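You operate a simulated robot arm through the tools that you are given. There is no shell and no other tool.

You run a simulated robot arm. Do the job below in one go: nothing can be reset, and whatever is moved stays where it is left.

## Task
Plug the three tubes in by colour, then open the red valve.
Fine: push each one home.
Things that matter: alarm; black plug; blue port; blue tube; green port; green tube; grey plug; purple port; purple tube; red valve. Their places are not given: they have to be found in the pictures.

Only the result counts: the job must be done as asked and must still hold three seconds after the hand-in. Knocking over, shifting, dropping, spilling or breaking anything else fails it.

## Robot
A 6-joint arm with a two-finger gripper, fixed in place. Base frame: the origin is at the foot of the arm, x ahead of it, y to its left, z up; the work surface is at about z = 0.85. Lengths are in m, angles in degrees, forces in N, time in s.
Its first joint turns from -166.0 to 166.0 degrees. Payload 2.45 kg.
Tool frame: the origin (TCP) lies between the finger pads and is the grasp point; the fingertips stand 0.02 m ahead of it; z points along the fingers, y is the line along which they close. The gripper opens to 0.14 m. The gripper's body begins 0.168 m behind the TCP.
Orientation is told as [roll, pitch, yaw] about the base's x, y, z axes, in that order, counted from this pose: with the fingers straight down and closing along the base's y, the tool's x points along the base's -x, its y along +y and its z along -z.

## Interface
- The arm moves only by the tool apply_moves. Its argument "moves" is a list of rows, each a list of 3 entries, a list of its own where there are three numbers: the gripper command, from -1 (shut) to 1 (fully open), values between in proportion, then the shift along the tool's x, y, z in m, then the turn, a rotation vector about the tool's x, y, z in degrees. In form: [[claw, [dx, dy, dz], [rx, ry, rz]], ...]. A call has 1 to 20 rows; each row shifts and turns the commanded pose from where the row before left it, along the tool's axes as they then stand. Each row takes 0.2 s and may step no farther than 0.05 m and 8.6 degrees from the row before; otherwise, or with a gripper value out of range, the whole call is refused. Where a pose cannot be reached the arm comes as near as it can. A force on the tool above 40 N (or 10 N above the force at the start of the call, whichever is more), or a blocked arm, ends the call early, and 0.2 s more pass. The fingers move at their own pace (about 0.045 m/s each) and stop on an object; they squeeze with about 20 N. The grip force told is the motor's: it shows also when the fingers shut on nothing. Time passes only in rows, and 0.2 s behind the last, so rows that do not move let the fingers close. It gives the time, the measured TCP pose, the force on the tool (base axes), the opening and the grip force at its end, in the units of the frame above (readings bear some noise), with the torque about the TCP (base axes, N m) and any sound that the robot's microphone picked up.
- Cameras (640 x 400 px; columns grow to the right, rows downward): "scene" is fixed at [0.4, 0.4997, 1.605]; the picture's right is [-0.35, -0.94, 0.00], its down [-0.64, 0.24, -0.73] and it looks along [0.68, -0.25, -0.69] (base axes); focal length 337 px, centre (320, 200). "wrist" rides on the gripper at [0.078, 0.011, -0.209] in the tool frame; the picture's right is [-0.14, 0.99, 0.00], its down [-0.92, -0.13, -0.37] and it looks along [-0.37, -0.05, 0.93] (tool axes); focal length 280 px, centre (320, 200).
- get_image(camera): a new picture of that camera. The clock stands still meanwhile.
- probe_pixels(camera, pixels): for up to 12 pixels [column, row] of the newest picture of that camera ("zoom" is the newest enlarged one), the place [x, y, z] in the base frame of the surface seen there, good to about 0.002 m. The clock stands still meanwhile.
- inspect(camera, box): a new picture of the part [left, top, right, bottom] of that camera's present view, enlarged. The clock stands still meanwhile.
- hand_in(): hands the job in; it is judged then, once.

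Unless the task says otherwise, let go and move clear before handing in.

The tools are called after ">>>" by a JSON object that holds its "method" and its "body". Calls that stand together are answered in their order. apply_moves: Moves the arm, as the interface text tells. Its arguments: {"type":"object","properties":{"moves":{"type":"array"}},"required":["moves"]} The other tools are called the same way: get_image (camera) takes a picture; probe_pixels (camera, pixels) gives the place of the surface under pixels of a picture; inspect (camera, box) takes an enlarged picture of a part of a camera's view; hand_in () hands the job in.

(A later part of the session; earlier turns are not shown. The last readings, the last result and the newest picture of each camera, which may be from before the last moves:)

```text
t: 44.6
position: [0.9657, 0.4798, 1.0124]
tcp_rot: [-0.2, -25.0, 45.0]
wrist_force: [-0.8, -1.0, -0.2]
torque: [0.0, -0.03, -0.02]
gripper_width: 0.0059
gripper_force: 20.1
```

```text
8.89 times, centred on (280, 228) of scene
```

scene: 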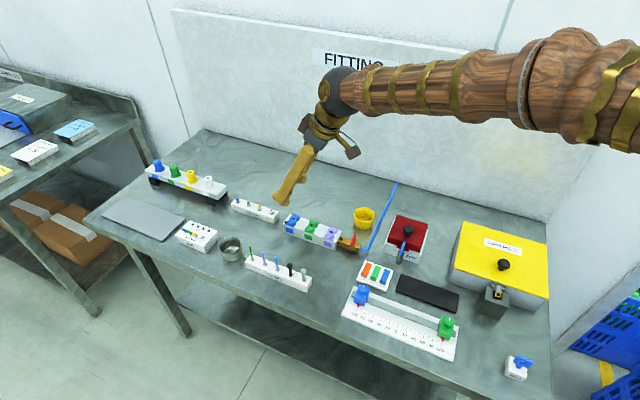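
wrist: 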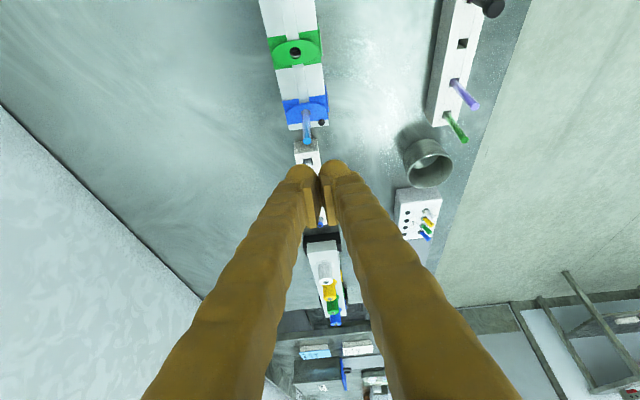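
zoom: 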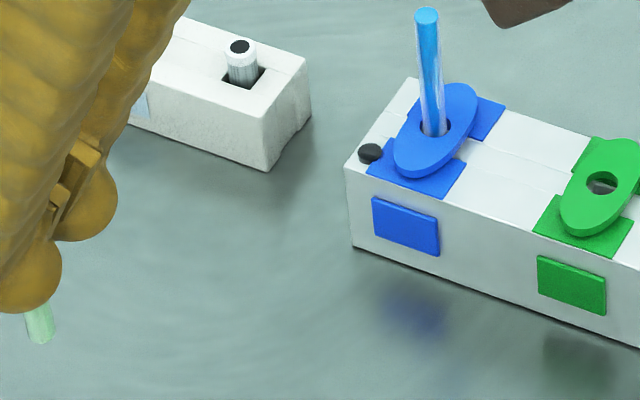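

Green tube in hand and vertical. Carrying it level to above the green port.

>>> {"method": "apply_moves", "body": {"moves": [[-1, [0.0173, -0.03196, -0.00806], [0, 0, 0]], [-1, [0.0173, -0.03196, -0.00806], [0, 0, 0]], [-1, [0.0173, -0.03196, -0.00806], [0, 0, 0]], [-1, [0.0173, -0.03196, -0.00806], [0, 0, 0]], [-1, [0.0173, -0.03196, -0.00806], [0, 0, 0]], [-1, [0, 0, 0], [0, 0, 0]], [-1, [0.0095, 0, 0.0204], [0, 0, 0]], [-1, [0.0095, 0, 0.0204], [0, 0, 0]], [-1, [0, 0, 0], [0, 0, 0]]]}}

>>> {"method": "inspect", "body": {"camera": "wrist", "box": [297, 125, 337, 165]}}

>>> {"method": "inspect", "body": {"camera": "scene", "box": [292, 214, 320, 235]}}

```text
t: 46.6
position: [1.012, 0.2986, 0.9657]
tcp_rot: [-0.1, -25.1, 45.0]
wrist_force: [-0.7, 0.4, -0.3]
torque: [-0.01, -0.02, -0.04]
gripper_width: 0.0059
gripper_force: 20.1
```

```text
10.00 times, centred on (317, 145) of wrist
```

zoom: 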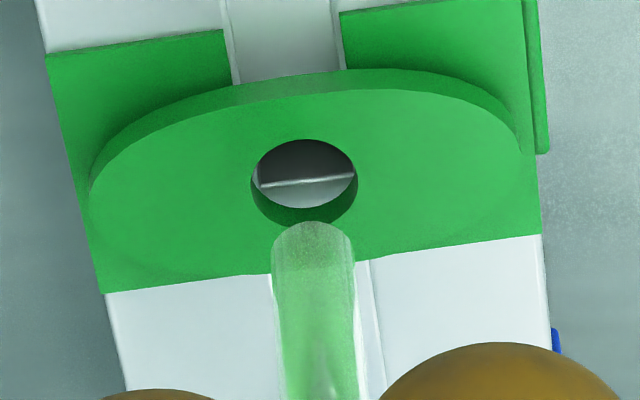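

```text
16.00 times, centred on (306, 224) of scene
```

zoom: 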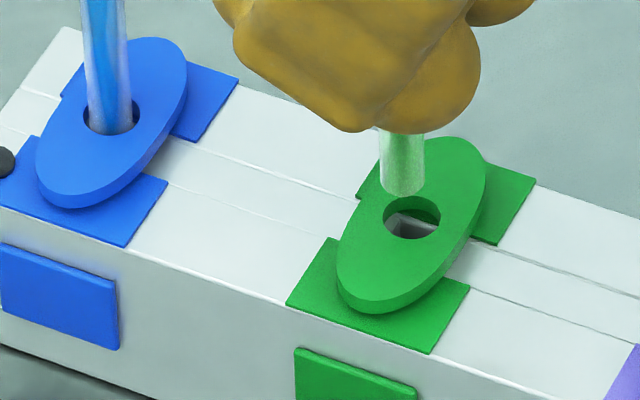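

Wrist and scene views put the hole about 1 mm in -y and 0.75 mm inward of the projected landing. Correcting while lowering 5 mm, then rechecking.

>>> {"method": "apply_moves", "body": {"moves": [[-1, [0.00068, -0.001, -0.00032], [0, 0, 0]], [-1, [0.0021, 0, 0.0045], [0, 0, 0]], [-1, [0, 0, 0], [0, 0, 0]], [-1, [0, 0, 0], [0, 0, 0]]]}}

>>> {"method": "inspect", "body": {"camera": "wrist", "box": [297, 125, 337, 165]}}

>>> {"method": "inspect", "body": {"camera": "scene", "box": [292, 214, 320, 235]}}

```text
t: 47.6
position: [1.0113, 0.2963, 0.9596]
tcp_rot: [-0.1, -25.1, 44.9]
wrist_force: [0.0, 0.2, 0.4]
torque: [0.04, 0.03, 0.01]
gripper_width: 0.0059
gripper_force: 20.1
```

```text
10.00 times, centred on (317, 145) of wrist
```

zoom: 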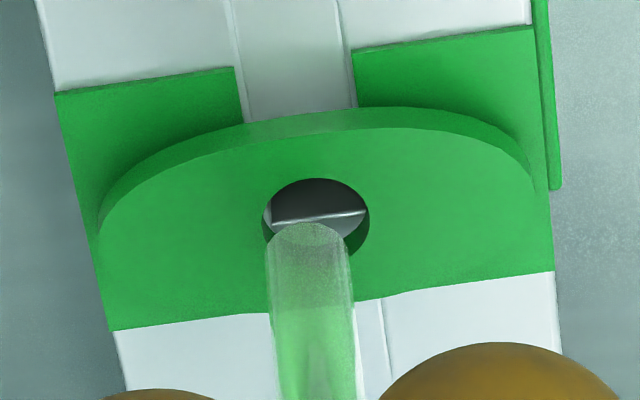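

```text
16.00 times, centred on (306, 224) of scene
```

zoom: 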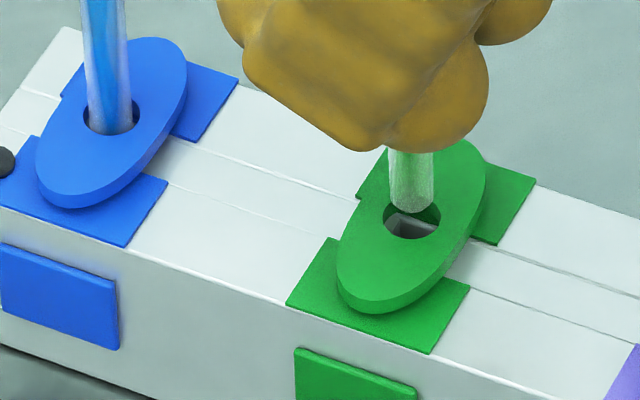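

Wrist residual is +1.1 mm and scene about -0.2 mm in y, so I'll split it with +0.5 mm and lower slowly into the collar.

>>> {"method": "apply_moves", "body": {"moves": [[-1, [0, 0.0005, 0], [0, 0, 0]], [-1, [0.0013, 0, 0.0027], [0, 0, 0]], [-1, [0.0013, 0, 0.0027], [0, 0, 0]], [-1, [0.0013, 0, 0.0027], [0, 0, 0]], [-1, [0, 0, 0], [0, 0, 0]]]}}

>>> {"method": "inspect", "body": {"camera": "wrist", "box": [297, 125, 337, 165]}}

>>> {"method": "inspect", "body": {"camera": "scene", "box": [292, 214, 320, 235]}}

```text
t: 48.8
position: [1.0106, 0.2966, 0.9524]
tcp_rot: [-0.1, -25.1, 44.9]
wrist_force: [0.0, 0.0, -0.8]
torque: [0.0, 0.0, -0.01]
gripper_width: 0.006
gripper_force: 20.0
```

```text
10.00 times, centred on (317, 145) of wrist
```

zoom: 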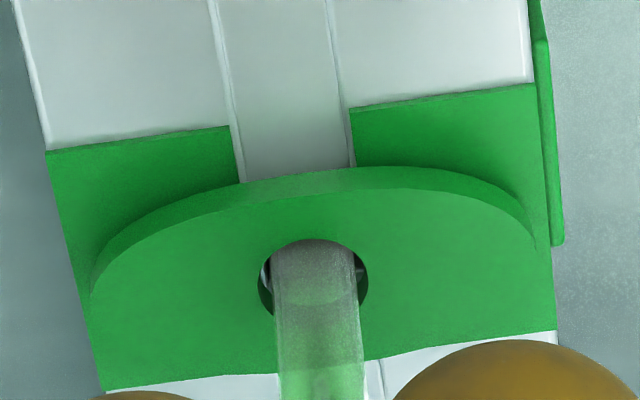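

```text
16.00 times, centred on (306, 224) of scene
```

zoom: 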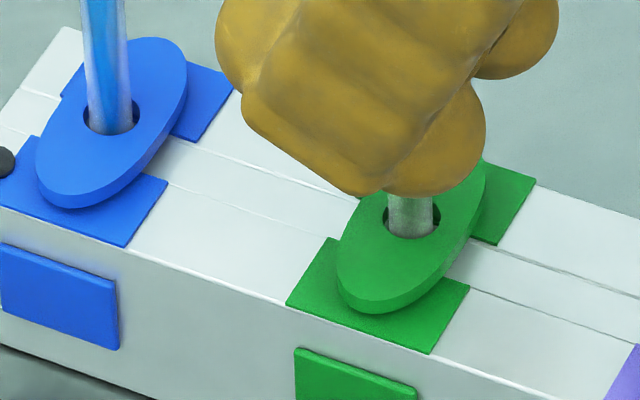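

The green tube is centred in its collar with no force. Continuing down.

>>> {"method": "apply_moves", "body": {"moves": [[-1, [0.00085, 0, 0.0018], [0, 0, 0]], [-1, [0.00085, 0, 0.0018], [0, 0, 0]], [-1, [0.00085, 0, 0.0018], [0, 0, 0]], [-1, [0.00085, 0, 0.0018], [0, 0, 0]], [-1, [0, 0, 0], [0, 0, 0]]]}}

>>> {"method": "apply_moves", "body": {"moves": [[-1, [0.00085, 0, 0.0018], [0, 0, 0]], [-1, [0.00085, 0, 0.0018], [0, 0, 0]], [-1, [0.00085, 0, 0.0018], [0, 0, 0]], [-1, [0, 0, 0], [0, 0, 0]]]}}

```text
t: 50.0
position: [1.0121, 0.2981, 0.9433]
tcp_rot: [-0.1, -25.1, 45.0]
wrist_force: [-0.3, -0.1, 0.5]
torque: [0.02, -0.02, -0.01]
gripper_width: 0.0059
gripper_force: 19.6
```

```text
t: 51.0
position: [1.0117, 0.2983, 0.9392]
tcp_rot: [-0.2, -25.0, 45.1]
wrist_force: [-0.6, -0.2, 0.9]
torque: [0.04, 0.02, 0.03]
gripper_width: 0.006
gripper_force: 19.8
```

>>> {"method": "apply_moves", "body": {"moves": [[-1, [0.00085, 0, 0.0018], [0, 0, 0]], [-1, [0, 0, 0], [0, 0, 0]]]}}

>>> {"method": "apply_moves", "body": {"moves": [[-1, [0.00085, 0, 0.0018], [0, 0, 0]], [-1, [0, 0, 0], [0, 0, 0]]]}}

>>> {"method": "inspect", "body": {"camera": "wrist", "box": [280, 130, 360, 220]}}

```text
t: 51.6
position: [1.0117, 0.296, 0.9361]
tcp_rot: [-0.2, -25.1, 44.9]
wrist_force: [-0.1, -0.9, 2.5]
torque: [-0.02, 0.02, -0.03]
gripper_width: 0.006
gripper_force: 19.9
```

```text
t: 52.2
position: [1.011, 0.2976, 0.9355]
tcp_rot: [-0.1, -25.1, 45.0]
wrist_force: [-1.0, 0.1, 17.9]
torque: [0.01, 0.02, 0.01]
gripper_width: 0.0061
gripper_force: 20.4
```

```text
4.44 times, centred on (320, 175) of wrist
```

zoom: 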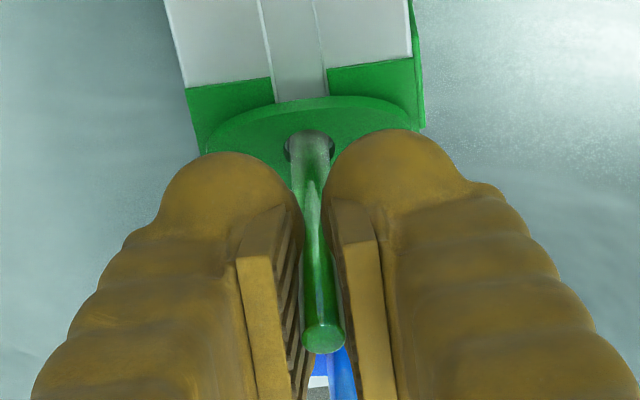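

Same signature as blue: the force jumps to 17.9 N at the same depth, so the stop is reached. I'll press once more, then release and back off to measure.

>>> {"method": "apply_moves", "body": {"moves": [[-1, [0.00042, 0, 0.0009], [0, 0, 0]], [-1, [0, 0, 0], [0, 0, 0]], [-0.5, [0, 0, 0], [0, 0, 0]], [-0.5, [0, 0, 0], [0, 0, 0]], [-0.5, [0, 0, 0], [0, 0, 0]], [-0.5, [-0.0085, 0, -0.0181], [0, 0, 0]], [-0.5, [-0.0127, 0, -0.0272], [0, 0, 0]], [-0.5, [-0.0085, 0, -0.0181], [0, 0, 0]], [-0.5, [0, 0, 0], [0, 0, 0]]]}}

>>> {"method": "inspect", "body": {"camera": "scene", "box": [275, 195, 335, 240]}}

```text
t: 54.2
position: [1.0118, 0.2972, 1.0038]
tcp_rot: [0.0, -25.1, 45.0]
wrist_force: [-0.7, -0.5, -0.5]
torque: [0.02, -0.01, -0.02]
gripper_width: 0.035
gripper_force: 0.0
```

```text
8.89 times, centred on (305, 218) of scene
```

zoom: 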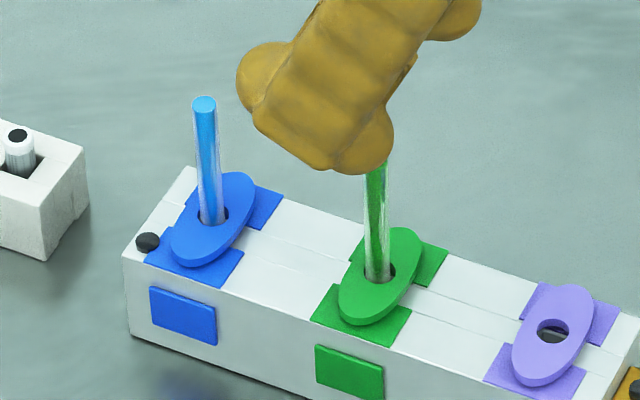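

Both tubes stand upright. Moving above the purple tube, and measuring the green top on the way.

>>> {"method": "apply_moves", "body": {"moves": [[-0.5, [-0.0111, 0.0399, 0.0104], [0, 0, 0]], [-0.5, [-0.0111, 0.0399, 0.0104], [0, 0, 0]], [-0.5, [-0.0111, 0.0399, 0.0104], [0, 0, 0]], [-0.5, [-0.011, 0.04, 0.0104], [0, 0, 0]], [-0.5, [0, 0, 0], [0, 0, 0]], [-0.5, [0, 0, 0], [0, 0, 0]]]}}

>>> {"method": "inspect", "body": {"camera": "wrist", "box": [280, 110, 360, 190]}}

>>> {"method": "inspect", "body": {"camera": "scene", "box": [280, 195, 328, 231]}}

```text
t: 55.6
position: [0.9387, 0.4521, 0.9843]
tcp_rot: [-0.1, -25.1, 45.0]
wrist_force: [0.6, 0.9, -0.5]
torque: [0.01, 0.02, 0.03]
gripper_width: 0.0347
gripper_force: 0.0
```

```text
5.00 times, centred on (320, 150) of wrist
```

zoom: 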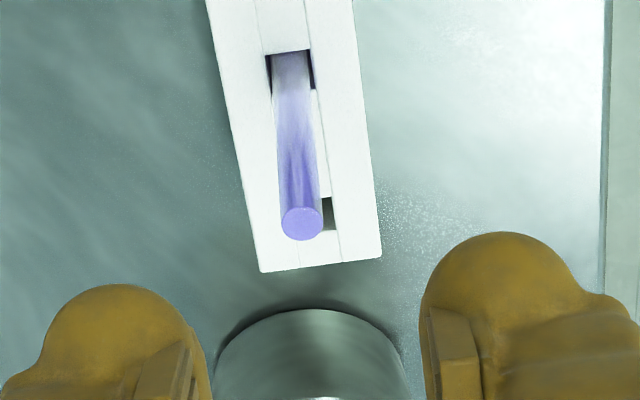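

```text
11.11 times, centred on (304, 213) of scene
```

zoom: 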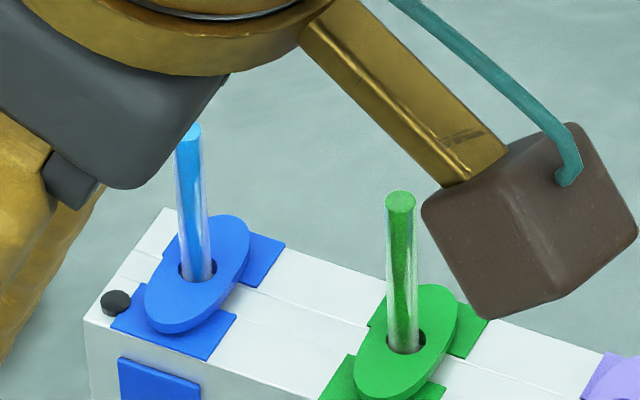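

>>> {"method": "probe_pixels", "body": {"camera": "zoom", "pixels": [[400, 198], [393, 198], [408, 198], [400, 204], [188, 131], [195, 131]]}}

>>> {"method": "apply_moves", "body": {"moves": [[-0.5, [0.0095, 0, 0.0204], [0, 0, 0]], [-0.5, [0.0095, 0, 0.0204], [0, 0, 0]], [-0.5, [0.008, 0, 0.0172], [0, 0, 0]], [-0.5, [0, 0, 0], [0, 0, 0]]]}}

>>> {"method": "inspect", "body": {"camera": "wrist", "box": [270, 140, 370, 220]}}

```text
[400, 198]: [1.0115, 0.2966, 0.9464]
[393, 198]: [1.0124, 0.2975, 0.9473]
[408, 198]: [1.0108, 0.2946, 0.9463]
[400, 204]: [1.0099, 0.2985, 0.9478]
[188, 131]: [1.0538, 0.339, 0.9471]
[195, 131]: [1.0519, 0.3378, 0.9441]
```

```text
t: 56.6
position: [0.9398, 0.4518, 0.9212]
tcp_rot: [-0.1, -25.2, 45.1]
wrist_force: [-0.3, 0.4, 0.1]
torque: [0.01, -0.02, 0.0]
gripper_width: 0.0353
gripper_force: 0.0
```

```text
5.00 times, centred on (320, 180) of wrist
```

zoom: 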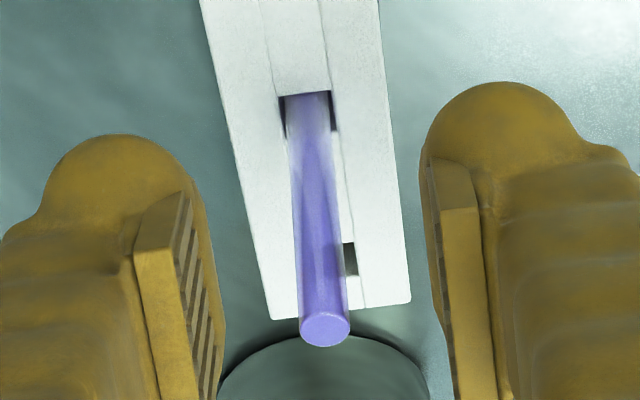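

Green's top (0.947) matches blue's. Purple is centred between the pads at (325,328), so close and lift.

>>> {"method": "apply_moves", "body": {"moves": [[-1, [0, 0, 0], [0, 0, 0]], [-1, [0, 0, 0], [0, 0, 0]], [-1, [0, 0, 0], [0, 0, 0]], [-1, [0, 0, 0], [0, 0, 0]], [-1, [-0.0042, 0, -0.0091], [0, 0, 0]], [-1, [-0.0085, 0, -0.0181], [0, 0, 0]], [-1, [-0.0127, 0, -0.0272], [0, 0, 0]], [-1, [-0.0127, 0, -0.0272], [0, 0, 0]], [-1, [0, 0, 0], [0, 0, 0]]]}}

>>> {"method": "inspect", "body": {"camera": "wrist", "box": [270, 130, 370, 220]}}

```text
t: 58.6
position: [0.9399, 0.4524, 1.0109]
tcp_rot: [-0.2, -25.1, 45.0]
wrist_force: [0.4, 0.0, -0.3]
torque: [0.01, 0.01, 0.01]
gripper_width: 0.006
gripper_force: 19.9
```

```text
4.44 times, centred on (320, 175) of wrist
```

zoom: 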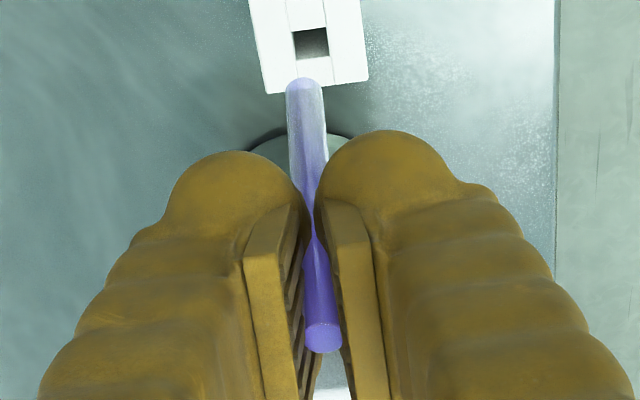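

>>> {"method": "apply_moves", "body": {"moves": [[-1, [0.0212, -0.0322, -0.0099], [0, 0, 0]], [-1, [0.0212, -0.0322, -0.0099], [0, 0, 0]], [-1, [0.0212, -0.0322, -0.0099], [0, 0, 0]], [-1, [0.0212, -0.0322, -0.0099], [0, 0, 0]], [-1, [0.0212, -0.0322, -0.0099], [0, 0, 0]], [-1, [0, 0, 0], [0, 0, 0]], [-1, [0.0095, 0, 0.0204], [0, 0, 0]], [-1, [0.0095, 0, 0.0204], [0, 0, 0]], [-1, [0, 0, 0], [0, 0, 0]]]}}

>>> {"method": "inspect", "body": {"camera": "wrist", "box": [297, 125, 337, 165]}}

>>> {"method": "inspect", "body": {"camera": "scene", "box": [316, 222, 344, 243]}}

```text
t: 60.6
position: [0.9696, 0.2546, 0.9641]
tcp_rot: [-0.1, -25.1, 45.0]
wrist_force: [0.0, -1.4, 0.2]
torque: [-0.02, 0.01, 0.04]
gripper_width: 0.0057
gripper_force: 20.1
```

```text
10.00 times, centred on (317, 145) of wrist
```

zoom: 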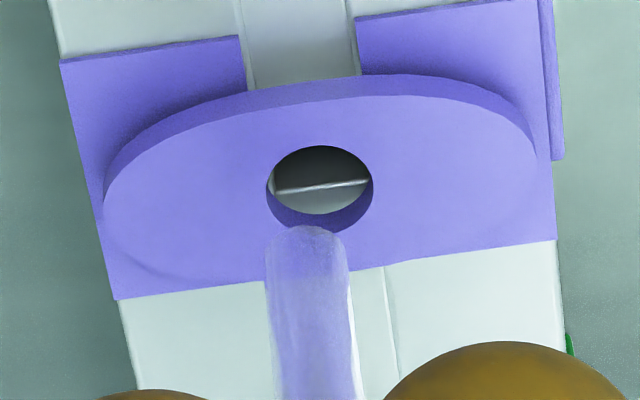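

```text
16.00 times, centred on (330, 232) of scene
```

zoom: 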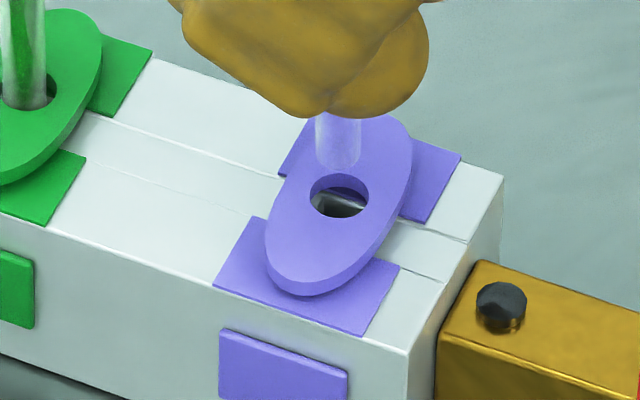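

The wrist view asks for +1.8 mm, the scene -0.5 mm. Allowing for the biases seen with green, I apply +0.65 mm in y and 0.3 mm inward, lower 5 mm and recheck.

>>> {"method": "apply_moves", "body": {"moves": [[-1, [0.00027, 0.00065, -0.00013], [0, 0, 0]], [-1, [0.0021, 0, 0.0045], [0, 0, 0]], [-1, [0, 0, 0], [0, 0, 0]], [-1, [0, 0, 0], [0, 0, 0]]]}}

>>> {"method": "inspect", "body": {"camera": "wrist", "box": [297, 125, 337, 165]}}

>>> {"method": "inspect", "body": {"camera": "scene", "box": [316, 222, 344, 243]}}

```text
t: 61.6
position: [0.97, 0.255, 0.9595]
tcp_rot: [-0.1, -25.1, 45.0]
wrist_force: [1.0, -0.2, 0.4]
torque: [0.01, -0.02, 0.02]
gripper_width: 0.0061
gripper_force: 19.9
```

```text
10.00 times, centred on (317, 145) of wrist
```

zoom: 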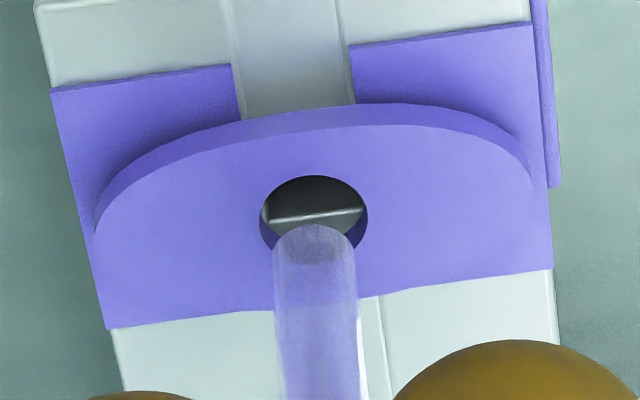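

```text
16.00 times, centred on (330, 232) of scene
```

zoom: 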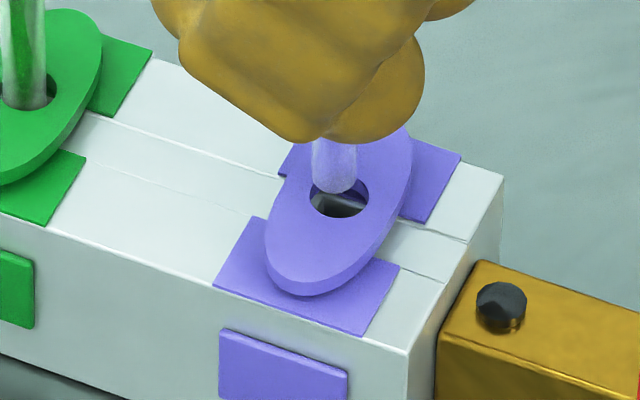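

>>> {"method": "apply_moves", "body": {"moves": [[-1, [0.0002, -0.0005, -0.0001], [0, 0, 0]], [-1, [0, 0, 0], [0, 0, 0]], [-1, [0, 0, 0], [0, 0, 0]]]}}

>>> {"method": "inspect", "body": {"camera": "wrist", "box": [297, 125, 337, 165]}}

>>> {"method": "inspect", "body": {"camera": "scene", "box": [316, 222, 344, 243]}}

```text
t: 62.4
position: [0.9706, 0.2544, 0.9603]
tcp_rot: [-0.1, -25.0, 45.0]
wrist_force: [0.1, 0.1, 0.5]
torque: [-0.01, -0.01, 0.0]
gripper_width: 0.006
gripper_force: 19.4
```

```text
10.00 times, centred on (317, 145) of wrist
```

zoom: 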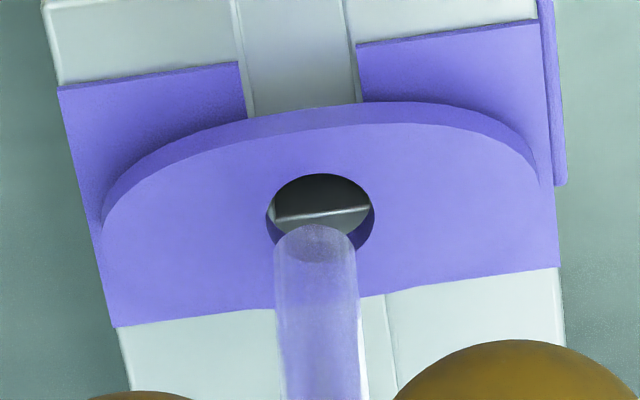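

```text
16.00 times, centred on (330, 232) of scene
```

zoom: 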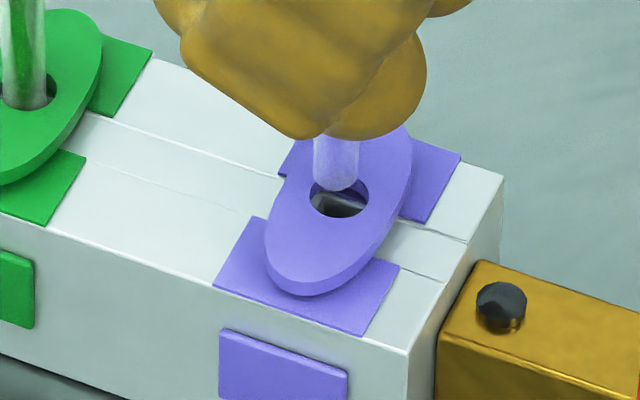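

Both views now bracket the centre evenly (+0.8 and -0.8 mm, as in the successful insertions). Lowering into the collar.

>>> {"method": "apply_moves", "body": {"moves": [[-1, [0.0013, 0, 0.0027], [0, 0, 0]], [-1, [0.0013, 0, 0.0027], [0, 0, 0]], [-1, [0.0013, 0, 0.0027], [0, 0, 0]], [-1, [0, 0, 0], [0, 0, 0]]]}}

>>> {"method": "inspect", "body": {"camera": "wrist", "box": [297, 125, 337, 165]}}

>>> {"method": "inspect", "body": {"camera": "scene", "box": [316, 222, 344, 243]}}

```text
t: 63.4
position: [0.9703, 0.2536, 0.9515]
tcp_rot: [-0.2, -25.1, 45.0]
wrist_force: [0.8, 0.4, -1.0]
torque: [-0.01, -0.02, 0.02]
gripper_width: 0.0061
gripper_force: 20.1
```

```text
10.00 times, centred on (317, 145) of wrist
```

zoom: 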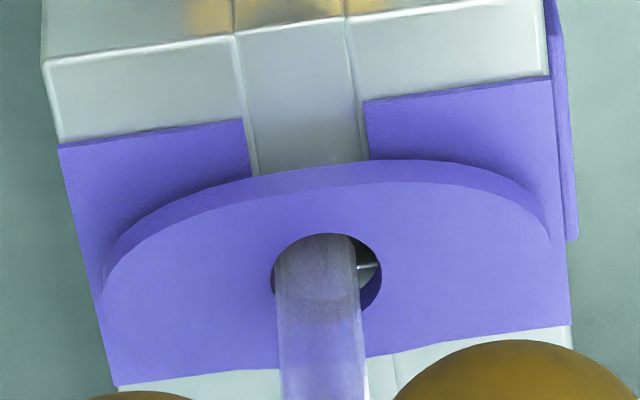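

```text
16.00 times, centred on (330, 232) of scene
```

zoom: 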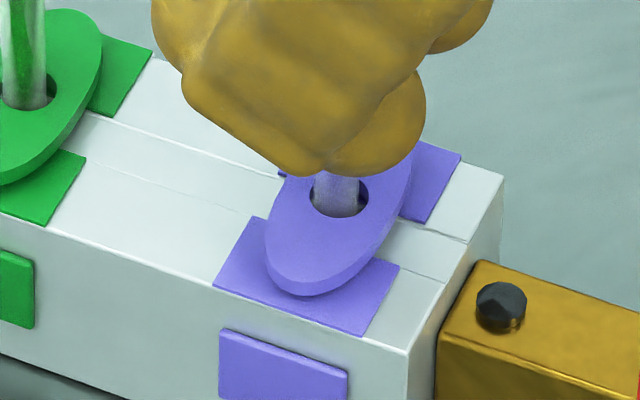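

The tube has entered the collar but sits off-centre (wrist tube 317 against hole 326; scene 335 against 339.5). I'll nudge +0.6 mm in y and 0.9 mm inward, then recheck.

>>> {"method": "apply_moves", "body": {"moves": [[-1, [0.00082, 0.0006, -0.00038], [0, 0, 0]], [-1, [0, 0, 0], [0, 0, 0]]]}}

>>> {"method": "inspect", "body": {"camera": "wrist", "box": [297, 125, 337, 165]}}

>>> {"method": "inspect", "body": {"camera": "scene", "box": [316, 222, 344, 243]}}

```text
t: 64.0
position: [0.9698, 0.2549, 0.9515]
tcp_rot: [-0.1, -25.1, 45.0]
wrist_force: [0.2, 0.1, -0.5]
torque: [0.01, -0.02, 0.0]
gripper_width: 0.0059
gripper_force: 19.9
```

```text
10.00 times, centred on (317, 145) of wrist
```

zoom: 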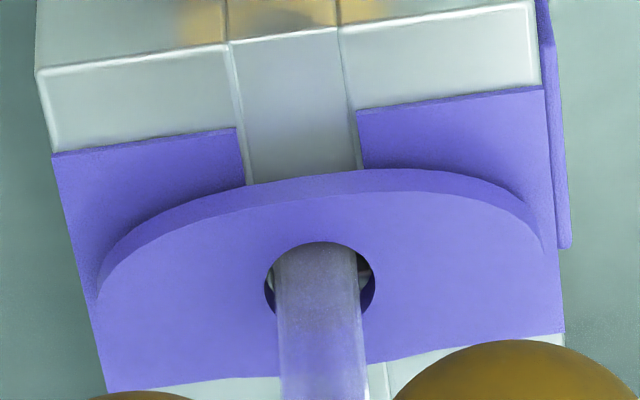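

```text
16.00 times, centred on (330, 232) of scene
```

zoom: 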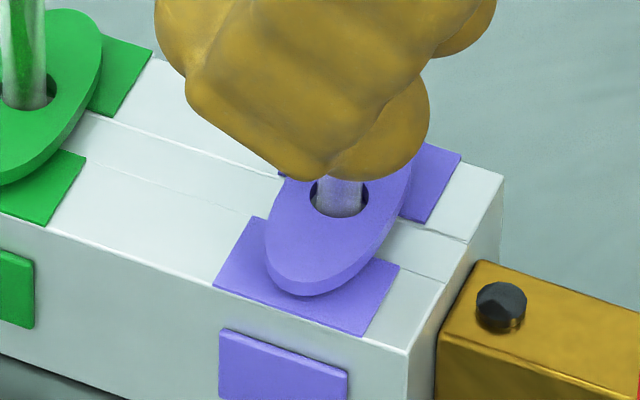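

Now centred in both views (wrist 317 against 319; scene 340 against 339.5). Continuing down.

>>> {"method": "apply_moves", "body": {"moves": [[-1, [0.00085, 0, 0.0018], [0, 0, 0]], [-1, [0.00085, 0, 0.0018], [0, 0, 0]], [-1, [0.00085, 0, 0.0018], [0, 0, 0]], [-1, [0.00085, 0, 0.0018], [0, 0, 0]], [-1, [0, 0, 0], [0, 0, 0]]]}}

>>> {"method": "apply_moves", "body": {"moves": [[-1, [0.00085, 0, 0.0018], [0, 0, 0]], [-1, [0.00085, 0, 0.0018], [0, 0, 0]], [-1, [0.00085, 0, 0.0018], [0, 0, 0]], [-1, [0, 0, 0], [0, 0, 0]]]}}

```text
t: 65.2
position: [0.9689, 0.2543, 0.9432]
tcp_rot: [-0.1, -25.1, 45.0]
wrist_force: [-0.4, -0.3, 0.8]
torque: [-0.02, -0.02, -0.01]
gripper_width: 0.006
gripper_force: 20.3
```

```text
t: 66.2
position: [0.9691, 0.254, 0.9374]
tcp_rot: [-0.1, -25.1, 45.0]
wrist_force: [-0.6, -0.2, 1.8]
torque: [-0.07, 0.01, 0.02]
gripper_width: 0.0061
gripper_force: 19.6
```

>>> {"method": "apply_moves", "body": {"moves": [[-1, [0.00085, 0, 0.0018], [0, 0, 0]], [-1, [0, 0, 0], [0, 0, 0]]]}}

>>> {"method": "apply_moves", "body": {"moves": [[-1, [0.00085, 0, 0.0018], [0, 0, 0]], [-1, [0, 0, 0], [0, 0, 0]]]}}

```text
t: 66.8
position: [0.9694, 0.2551, 0.9354]
tcp_rot: [-0.1, -25.2, 45.0]
wrist_force: [-0.3, -0.7, 2.4]
torque: [-0.01, 0.02, 0.03]
gripper_width: 0.0062
gripper_force: 20.0
```

```text
t: 67.4
position: [0.9698, 0.2553, 0.9361]
tcp_rot: [-0.1, -25.3, 45.0]
wrist_force: [1.0, 0.4, 17.6]
torque: [0.06, -0.08, -0.01]
gripper_width: 0.0059
gripper_force: 20.1
```

Same signature again: about 2 N seal drag, then a firm stop at 17.6 N. I'll press slightly more, release, and back off.

>>> {"method": "apply_moves", "body": {"moves": [[-1, [0.00042, 0, 0.0009], [0, 0, 0]], [-1, [0, 0, 0], [0, 0, 0]], [-0.5, [0, 0, 0], [0, 0, 0]], [-0.5, [0, 0, 0], [0, 0, 0]], [-0.5, [0, 0, 0], [0, 0, 0]], [-0.5, [-0.0085, 0, -0.0181], [0, 0, 0]], [-0.5, [-0.0127, 0, -0.0272], [0, 0, 0]], [-0.5, [-0.017, 0, -0.0363], [0, 0, 0]], [-0.5, [-0.017, 0, -0.0363], [0, 0, 0]], [-0.5, [-0.017, 0, -0.0363], [0, 0, 0]], [-0.5, [0, 0, 0], [0, 0, 0]]]}}

>>> {"method": "get_image", "body": {"camera": "wrist"}}

>>> {"method": "inspect", "body": {"camera": "scene", "box": [280, 195, 370, 260]}}

```text
t: 69.8
position: [0.9688, 0.2542, 1.1041]
tcp_rot: [-0.1, -25.0, 45.1]
wrist_force: [-0.4, 0.2, 0.3]
torque: [0.0, 0.01, -0.03]
gripper_width: 0.035
gripper_force: 0.1
```

```text
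taken
```

wrist: 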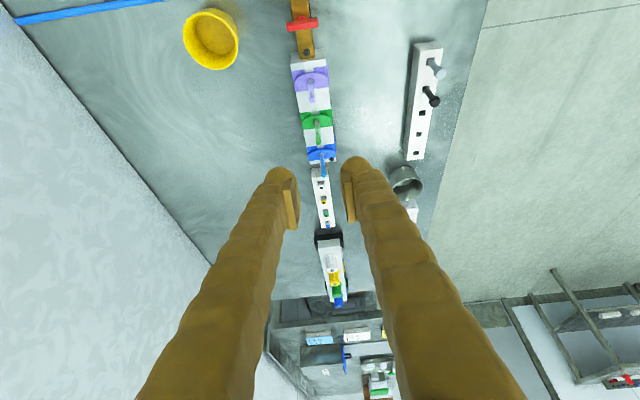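

```text
6.15 times, centred on (325, 228) of scene
```

zoom: 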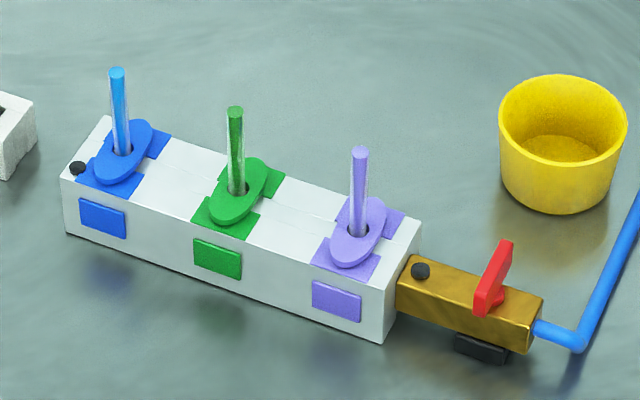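

All three tubes stand in their ports. I'll compare the tops, and the collars and lever, for height.

>>> {"method": "probe_pixels", "body": {"camera": "zoom", "pixels": [[117, 71], [236, 110], [360, 151], [105, 175], [222, 212], [345, 255], [505, 245], [478, 305], [497, 268], [420, 268], [500, 318], [77, 168]]}}

>>> {"method": "inspect", "body": {"camera": "scene", "box": [280, 200, 348, 246]}}

>>> {"method": "inspect", "body": {"camera": "scene", "box": [332, 225, 374, 257]}}

```text
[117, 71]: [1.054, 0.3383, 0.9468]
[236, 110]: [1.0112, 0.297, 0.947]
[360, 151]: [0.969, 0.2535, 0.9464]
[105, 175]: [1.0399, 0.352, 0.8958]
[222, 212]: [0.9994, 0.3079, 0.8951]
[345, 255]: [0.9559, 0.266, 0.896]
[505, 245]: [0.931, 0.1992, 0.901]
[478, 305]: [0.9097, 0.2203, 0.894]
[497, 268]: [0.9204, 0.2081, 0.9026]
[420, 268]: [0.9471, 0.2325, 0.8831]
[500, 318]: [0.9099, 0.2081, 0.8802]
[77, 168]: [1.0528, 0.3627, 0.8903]
```

```text
8.70 times, centred on (314, 223) of scene
```

zoom: 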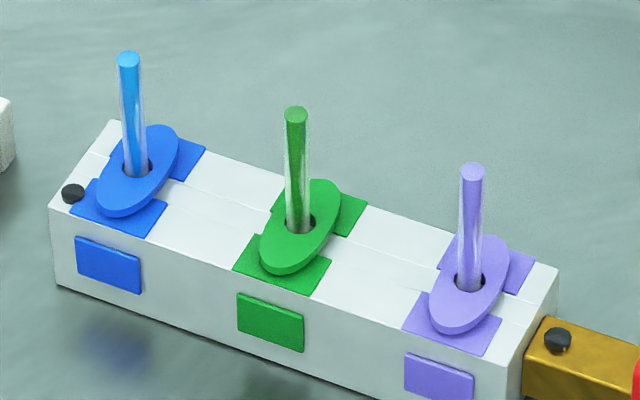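

```text
12.50 times, centred on (353, 241) of scene
```

zoom: 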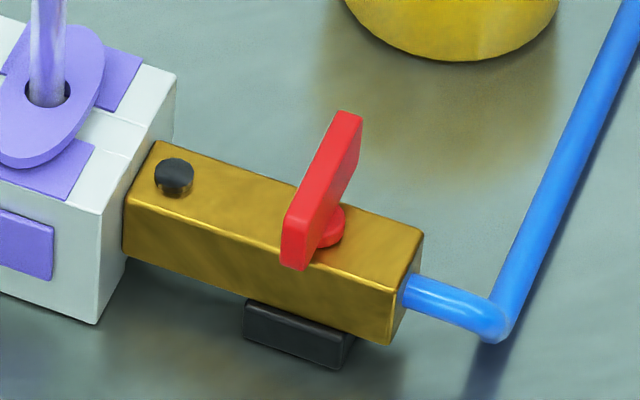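

All three tops agree (0.9464–0.9470), so each is equally deep. Next is the valve: the red lever lies across the pipe (closed). I'll probe it carefully.

>>> {"method": "probe_pixels", "body": {"camera": "zoom", "pixels": [[347, 114], [338, 118], [360, 122], [355, 150], [320, 170], [325, 200], [290, 208], [300, 215], [285, 255], [300, 260], [330, 235], [340, 220]]}}

>>> {"method": "probe_pixels", "body": {"camera": "wrist", "pixels": [[302, 24], [289, 24], [316, 22], [305, 46], [305, 12]]}}

>>> {"method": "inspect", "body": {"camera": "wrist", "box": [270, 0, 340, 70]}}

```text
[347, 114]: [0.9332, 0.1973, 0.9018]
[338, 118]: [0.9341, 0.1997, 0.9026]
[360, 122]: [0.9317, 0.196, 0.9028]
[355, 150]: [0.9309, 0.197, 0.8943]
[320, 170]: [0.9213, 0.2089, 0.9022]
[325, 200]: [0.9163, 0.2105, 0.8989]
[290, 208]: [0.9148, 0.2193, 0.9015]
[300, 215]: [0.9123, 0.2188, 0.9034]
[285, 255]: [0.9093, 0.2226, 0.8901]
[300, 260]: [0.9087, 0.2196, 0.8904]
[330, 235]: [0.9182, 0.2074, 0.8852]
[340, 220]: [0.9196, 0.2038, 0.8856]
```

```text
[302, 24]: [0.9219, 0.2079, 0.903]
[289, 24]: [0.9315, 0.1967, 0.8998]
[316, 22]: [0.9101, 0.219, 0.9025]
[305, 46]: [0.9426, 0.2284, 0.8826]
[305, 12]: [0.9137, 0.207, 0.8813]
```

```text
5.71 times, centred on (305, 35) of wrist
```

zoom: 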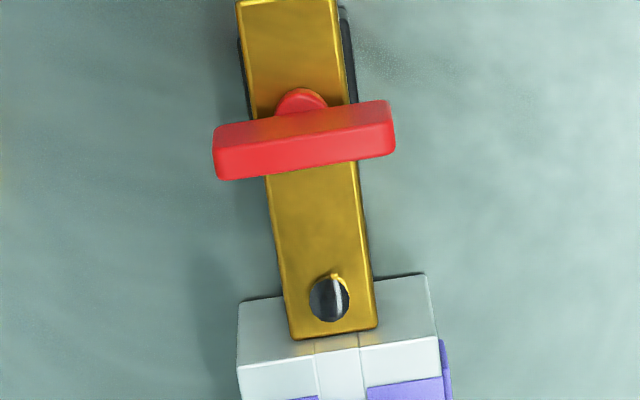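

The lever is a 35 mm bar centred at about (0.922,0.208), z 0.889–0.903, across the pipe. I'll move over it, bring the tool vertical and yaw to -45° so the fingers can close across the bar.

>>> {"method": "apply_moves", "body": {"moves": [[-0.5, [0.0297, 0, -0.0138], [0, 0, 0]], [-0.5, [0.0297, 0, -0.0138], [0, 0, 0]], [-0.5, [0, 0, 0], [0, 8.35, 0]], [-0.5, [0, 0, 0], [0, 8.35, 0]], [-0.5, [0, 0, 0], [0, 8.35, 0]], [-0.5, [0, 0, 0], [0, 0, 7.5]], [-0.5, [0, 0, 0], [0, 0, 7.5]], [-0.5, [0, 0, 0], [0, 0, 7.5]], [-0.5, [0, 0, 0], [0, 0, 7.5]], [-0.5, [0, 0, 0], [0, 0, 7.5]], [-0.5, [0, 0, 0], [0, 0, 7.5]], [-0.5, [0, 0, 0], [0, 0, 7.5]], [-0.5, [0, 0, 0], [0, 0, 7.5]], [-0.5, [0, 0, 0], [0, 0, 7.5]], [-0.5, [0, 0, 0], [0, 0, 7.5]], [-0.5, [0, 0, 0], [0, 0, 7.5]], [-0.5, [0, 0, 0], [0, 0, 7.5]], [-0.5, [0, 0, 0], [0, 0, 0]], [-0.5, [0, 0, 0], [0, 0, 0]]]}}

>>> {"method": "get_image", "body": {"camera": "wrist"}}

>>> {"method": "get_image", "body": {"camera": "scene"}}

```text
t: 73.8
position: [0.9232, 0.2084, 1.1026]
tcp_rot: [0.1, -0.1, -45.2]
wrist_force: [0.0, -0.1, 0.6]
torque: [-0.01, 0.02, -0.01]
gripper_width: 0.0351
gripper_force: 0.0
```

```text
taken
```

wrist: 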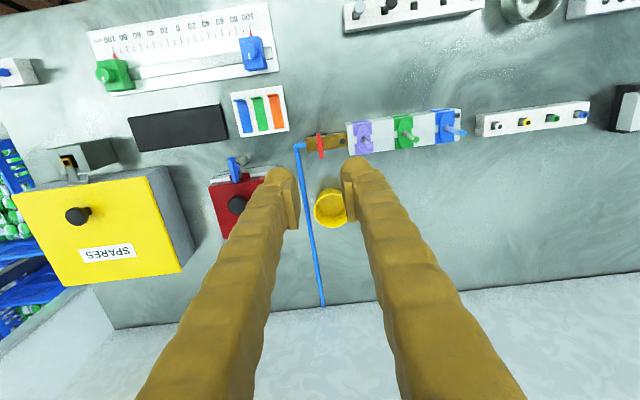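

```text
taken
```

scene: 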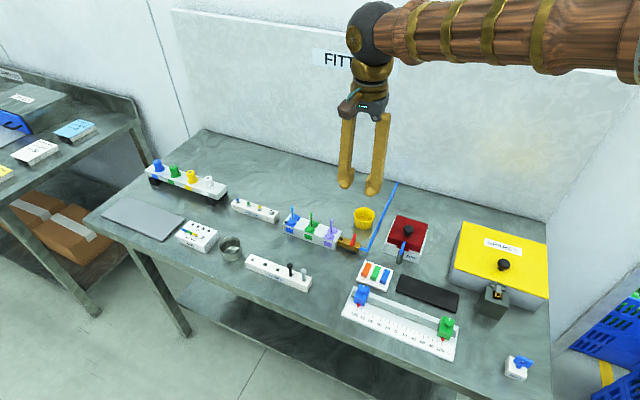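

Vertical pose reached right above the lever. I'll narrow the opening to 20 mm and descend to z≈0.935, then check alignment.

>>> {"method": "apply_moves", "body": {"moves": [[-0.714, [0, 0, 0.045], [0, 0, 0]], [-0.714, [0, 0, 0.045], [0, 0, 0]], [-0.714, [0, 0, 0.045], [0, 0, 0]], [-0.714, [0, 0, 0.03], [0, 0, 0]], [-0.714, [0, 0, 0], [0, 0, 0]], [-0.714, [0, 0, 0], [0, 0, 0]]]}}

>>> {"method": "inspect", "body": {"camera": "wrist", "box": [250, 120, 390, 220]}}

>>> {"method": "inspect", "body": {"camera": "scene", "box": [310, 205, 390, 260]}}

```text
t: 75.2
position: [0.9221, 0.2081, 0.9373]
tcp_rot: [0.1, -0.1, -45.0]
wrist_force: [0.3, -0.1, 0.6]
torque: [-0.04, -0.01, 0.0]
gripper_width: 0.0198
gripper_force: 0.0
```

```text
4.00 times, centred on (320, 170) of wrist
```

zoom: 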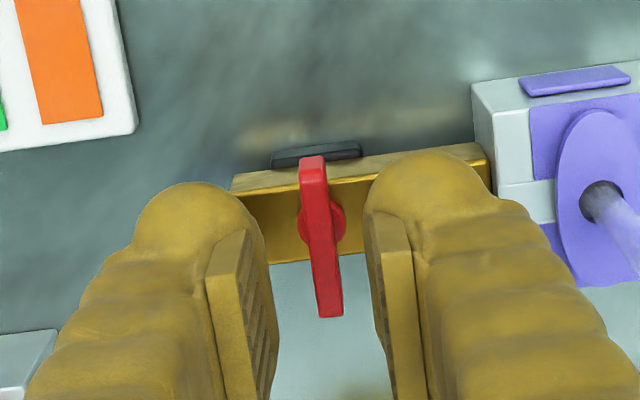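

```text
7.27 times, centred on (350, 232) of scene
```

zoom: 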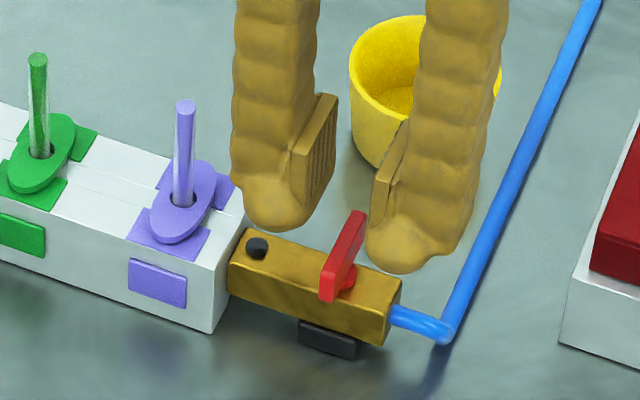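

The lever is between the pads. I'll descend 25 mm (tips at about 0.892, above body and knob) and close on the bar.

>>> {"method": "apply_moves", "body": {"moves": [[-0.714, [0, 0, 0.0125], [0, 0, 0]], [-0.714, [0, 0, 0.0125], [0, 0, 0]], [-0.714, [0, 0, 0], [0, 0, 0]]]}}

>>> {"method": "inspect", "body": {"camera": "wrist", "box": [250, 130, 390, 230]}}

>>> {"method": "inspect", "body": {"camera": "scene", "box": [320, 215, 380, 260]}}

```text
t: 76.0
position: [0.9236, 0.2082, 0.9121]
tcp_rot: [0.0, -0.1, -45.0]
wrist_force: [-0.2, -0.1, 0.5]
torque: [0.01, 0.0, 0.05]
gripper_width: 0.0198
gripper_force: 0.2
```

```text
4.00 times, centred on (320, 180) of wrist
```

zoom: 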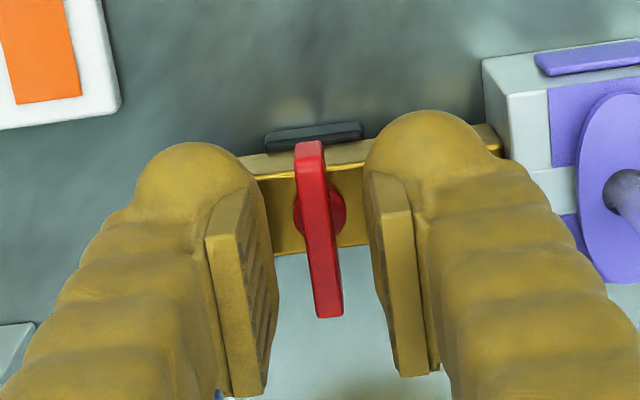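

```text
8.89 times, centred on (350, 238) of scene
```

zoom: 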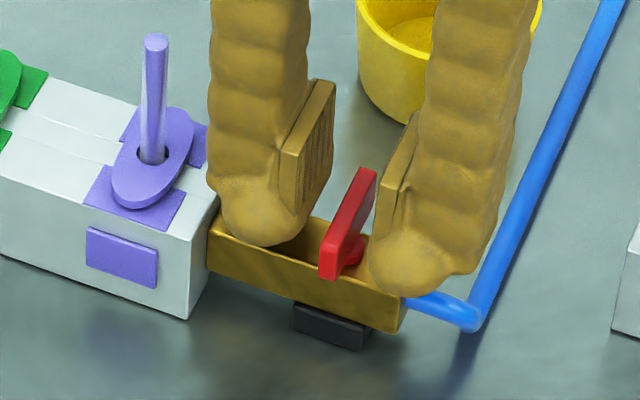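

>>> {"method": "apply_moves", "body": {"moves": [[-0.714, [0, 0.0007, 0], [0, 0, 0]], [-1, [0, 0, 0], [0, 0, 0]], [-1, [0, 0, 0], [0, 0, 0]], [-1, [0, 0, 0], [0, 0, 0]]]}}

>>> {"method": "inspect", "body": {"camera": "wrist", "box": [250, 130, 390, 230]}}

```text
t: 77.0
position: [0.9237, 0.2077, 0.9132]
tcp_rot: [0.0, 0.0, -45.0]
wrist_force: [-12.3, -9.7, 1.4]
torque: [-0.11, 0.13, -0.03]
gripper_width: 0.006
gripper_force: 33.1
```

```text
4.00 times, centred on (320, 180) of wrist
```

zoom: 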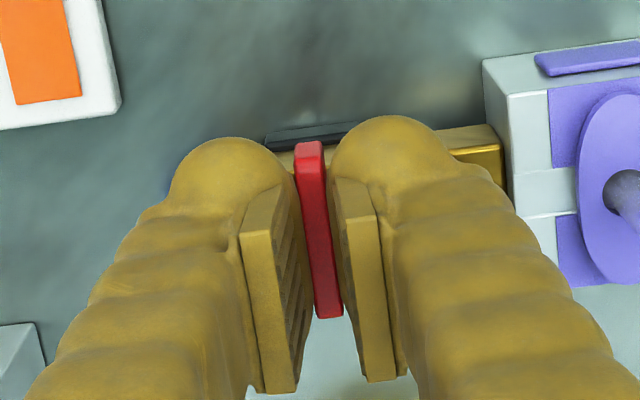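

Gripped, but there's a 15 N side force toward -row, so I'm slightly off. I'll shift back about 0.8 mm.

>>> {"method": "apply_moves", "body": {"moves": [[-1, [0, -0.0008, 0], [0, 0, 0]], [-1, [0, 0, 0], [0, 0, 0]]]}}

```text
t: 77.6
position: [0.9238, 0.2088, 0.9114]
tcp_rot: [0.1, -0.2, -45.1]
wrist_force: [-5.6, -3.9, -4.6]
torque: [-0.09, 0.02, -0.01]
gripper_width: 0.0062
gripper_force: 33.2
```

>>> {"method": "apply_moves", "body": {"moves": [[-1, [0, -0.0006, 0], [0, 0, 0]], [-1, [0, 0, 0], [0, 0, 0]]]}}

```text
t: 78.2
position: [0.9237, 0.2078, 0.913]
tcp_rot: [0.2, -0.2, -45.0]
wrist_force: [6.3, 1.9, -7.6]
torque: [-0.01, -0.08, 0.0]
gripper_width: 0.006
gripper_force: 33.9
```

Side force is nearly neutral. Trying a small counter-clockwise turn (4°) to feel the direction.

>>> {"method": "apply_moves", "body": {"moves": [[-1, [0, 0, 0], [0, 0, -2]], [-1, [0, 0, 0], [0, 0, -2]], [-1, [0, 0, 0], [0, 0, 0]]]}}

>>> {"method": "inspect", "body": {"camera": "wrist", "box": [250, 130, 390, 230]}}

```text
t: 79.0
position: [0.9233, 0.2091, 0.9128]
tcp_rot: [0.1, 0.0, -41.0]
wrist_force: [17.0, 9.3, -4.4]
torque: [0.09, -0.16, -0.76]
gripper_width: 0.006
gripper_force: 34.8
```

```text
4.00 times, centred on (320, 180) of wrist
```

zoom: 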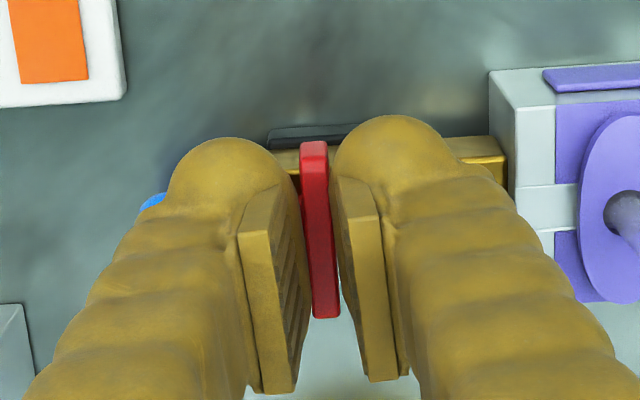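

Torque rose to -0.76 N m and the bar turned relative to the fingers, so it's blocked counter-clockwise. I'll go back and try clockwise.

>>> {"method": "apply_moves", "body": {"moves": [[-1, [0, 0, 0], [0, 0, 2]], [-1, [0, 0, 0], [0, 0, 2]], [-1, [0, 0, 0], [0, 0, 0]]]}}

>>> {"method": "apply_moves", "body": {"moves": [[-1, [0, 0, 0], [0, 0, 2]], [-1, [0, 0, 0], [0, 0, 2]], [-1, [0, 0, 0], [0, 0, 0]]]}}

>>> {"method": "inspect", "body": {"camera": "wrist", "box": [250, 130, 390, 230]}}

```text
t: 79.8
position: [0.9237, 0.2087, 0.9127]
tcp_rot: [0.0, 0.0, -45.0]
wrist_force: [17.1, 15.9, -1.7]
torque: [0.13, -0.15, -0.01]
gripper_width: 0.0058
gripper_force: 33.9
```

```text
t: 80.6
position: [0.9231, 0.2074, 0.9117]
tcp_rot: [0.0, -0.1, -49.0]
wrist_force: [15.1, 24.0, 2.9]
torque: [0.3, -0.15, -0.03]
gripper_width: 0.006
gripper_force: 33.1
```

```text
4.00 times, centred on (320, 180) of wrist
```

zoom: 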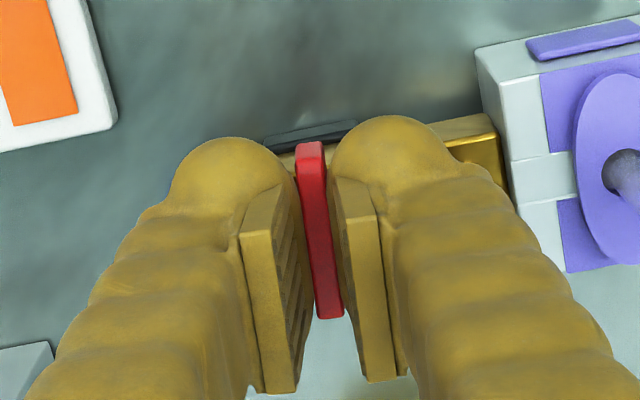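

Clockwise turns freely (torque about 0, bar follows the fingers). There's a 28 N side force toward +row, so I'll ease 1 mm that way before continuing.

>>> {"method": "apply_moves", "body": {"moves": [[-1, [0, 0.001, 0], [0, 0, 0]], [-1, [0, 0, 0], [0, 0, 0]]]}}

>>> {"method": "apply_moves", "body": {"moves": [[-1, [0, 0, 0], [0, 0, 4]], [-1, [0, 0, 0], [0, 0, 4]], [-1, [0, 0, 0], [0, 0, 0]]]}}

```text
t: 81.2
position: [0.9217, 0.2089, 0.9135]
tcp_rot: [-0.1, 0.0, -49.0]
wrist_force: [-0.4, 16.4, 11.9]
torque: [0.19, 0.05, -0.03]
gripper_width: 0.0058
gripper_force: 33.6
```

```text
t: 82.0
position: [0.9239, 0.2077, 0.9122]
tcp_rot: [-0.1, -0.1, -56.9]
wrist_force: [-7.4, 8.9, 13.6]
torque: [0.08, 0.11, 0.01]
gripper_width: 0.006
gripper_force: 33.7
```

>>> {"method": "apply_moves", "body": {"moves": [[-1, [0.0007, 0, -0.0006], [0, 0, 4]], [-1, [0, 0, 0], [0, 0, 4]], [-1, [0, 0, 0], [0, 0, 4]], [-1, [0, 0, 0], [0, 0, 0]]]}}

>>> {"method": "inspect", "body": {"camera": "wrist", "box": [250, 130, 390, 230]}}

```text
t: 83.0
position: [0.9224, 0.2079, 0.9137]
tcp_rot: [0.0, -0.1, -69.0]
wrist_force: [4.4, -12.2, -6.2]
torque: [-0.21, -0.11, -0.01]
gripper_width: 0.006
gripper_force: 33.8
heard: click
```

```text
4.00 times, centred on (320, 180) of wrist
```

zoom: 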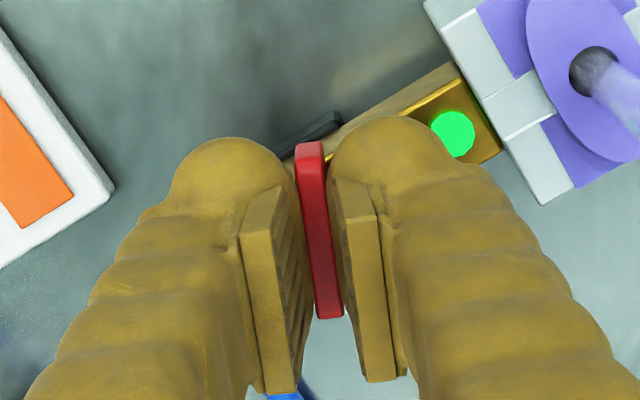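

A click was heard and the lamp on the brass body turned green at (453,133), with no alarm. I'll keep turning clockwise toward fully open, watching forces.

>>> {"method": "apply_moves", "body": {"moves": [[-1, [-0.0004, 0, 0], [0, 0, 4]], [-1, [0, 0, 0], [0, 0, 4]], [-1, [0, 0, 0], [0, 0, 4]], [-1, [0, 0, 0], [0, 0, 4]], [-1, [0, 0, 0], [0, 0, 0]]]}}

```text
t: 84.2
position: [0.9227, 0.2089, 0.9128]
tcp_rot: [0.0, 0.0, -85.0]
wrist_force: [-0.7, -19.1, -10.0]
torque: [-0.19, 0.04, 0.03]
gripper_width: 0.0061
gripper_force: 34.0
```

>>> {"method": "apply_moves", "body": {"moves": [[-1, [-0.001, 0, 0.0004], [0, 0, 0]], [-1, [0, 0, 0], [0, 0, 4]], [-1, [0, 0, 0], [0, 0, 4]], [-1, [0, 0, 0], [0, 0, 4]], [-1, [0, 0, 0], [0, 0, 4]], [-1, [0, 0, 0], [0, 0, 0]]]}}

```text
t: 85.6
position: [0.9228, 0.2084, 0.9134]
tcp_rot: [0.1, 0.0, -101.1]
wrist_force: [-17.2, 11.1, -7.4]
torque: [0.12, 0.15, 0.0]
gripper_width: 0.0061
gripper_force: 34.2
```

>>> {"method": "apply_moves", "body": {"moves": [[-1, [0.0003, -0.001, 0.0003], [0, 0, 0]], [-1, [0, 0, 0], [0, 0, 4]], [-1, [0, 0, 0], [0, 0, 4]], [-1, [0, 0, 0], [0, 0, 4]], [-1, [0, 0, 0], [0, 0, 4]], [-1, [0, 0, 0], [0, 0, 0]]]}}

>>> {"method": "inspect", "body": {"camera": "scene", "box": [310, 205, 390, 260]}}

```text
t: 87.0
position: [0.9219, 0.2079, 0.913]
tcp_rot: [0.1, 0.1, -117.1]
wrist_force: [0.8, 9.6, 1.6]
torque: [0.16, -0.04, -0.02]
gripper_width: 0.0062
gripper_force: 33.5
```

```text
7.27 times, centred on (350, 232) of scene
```

zoom: 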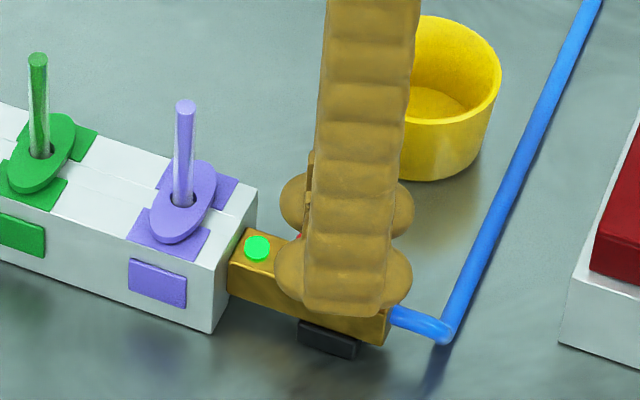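

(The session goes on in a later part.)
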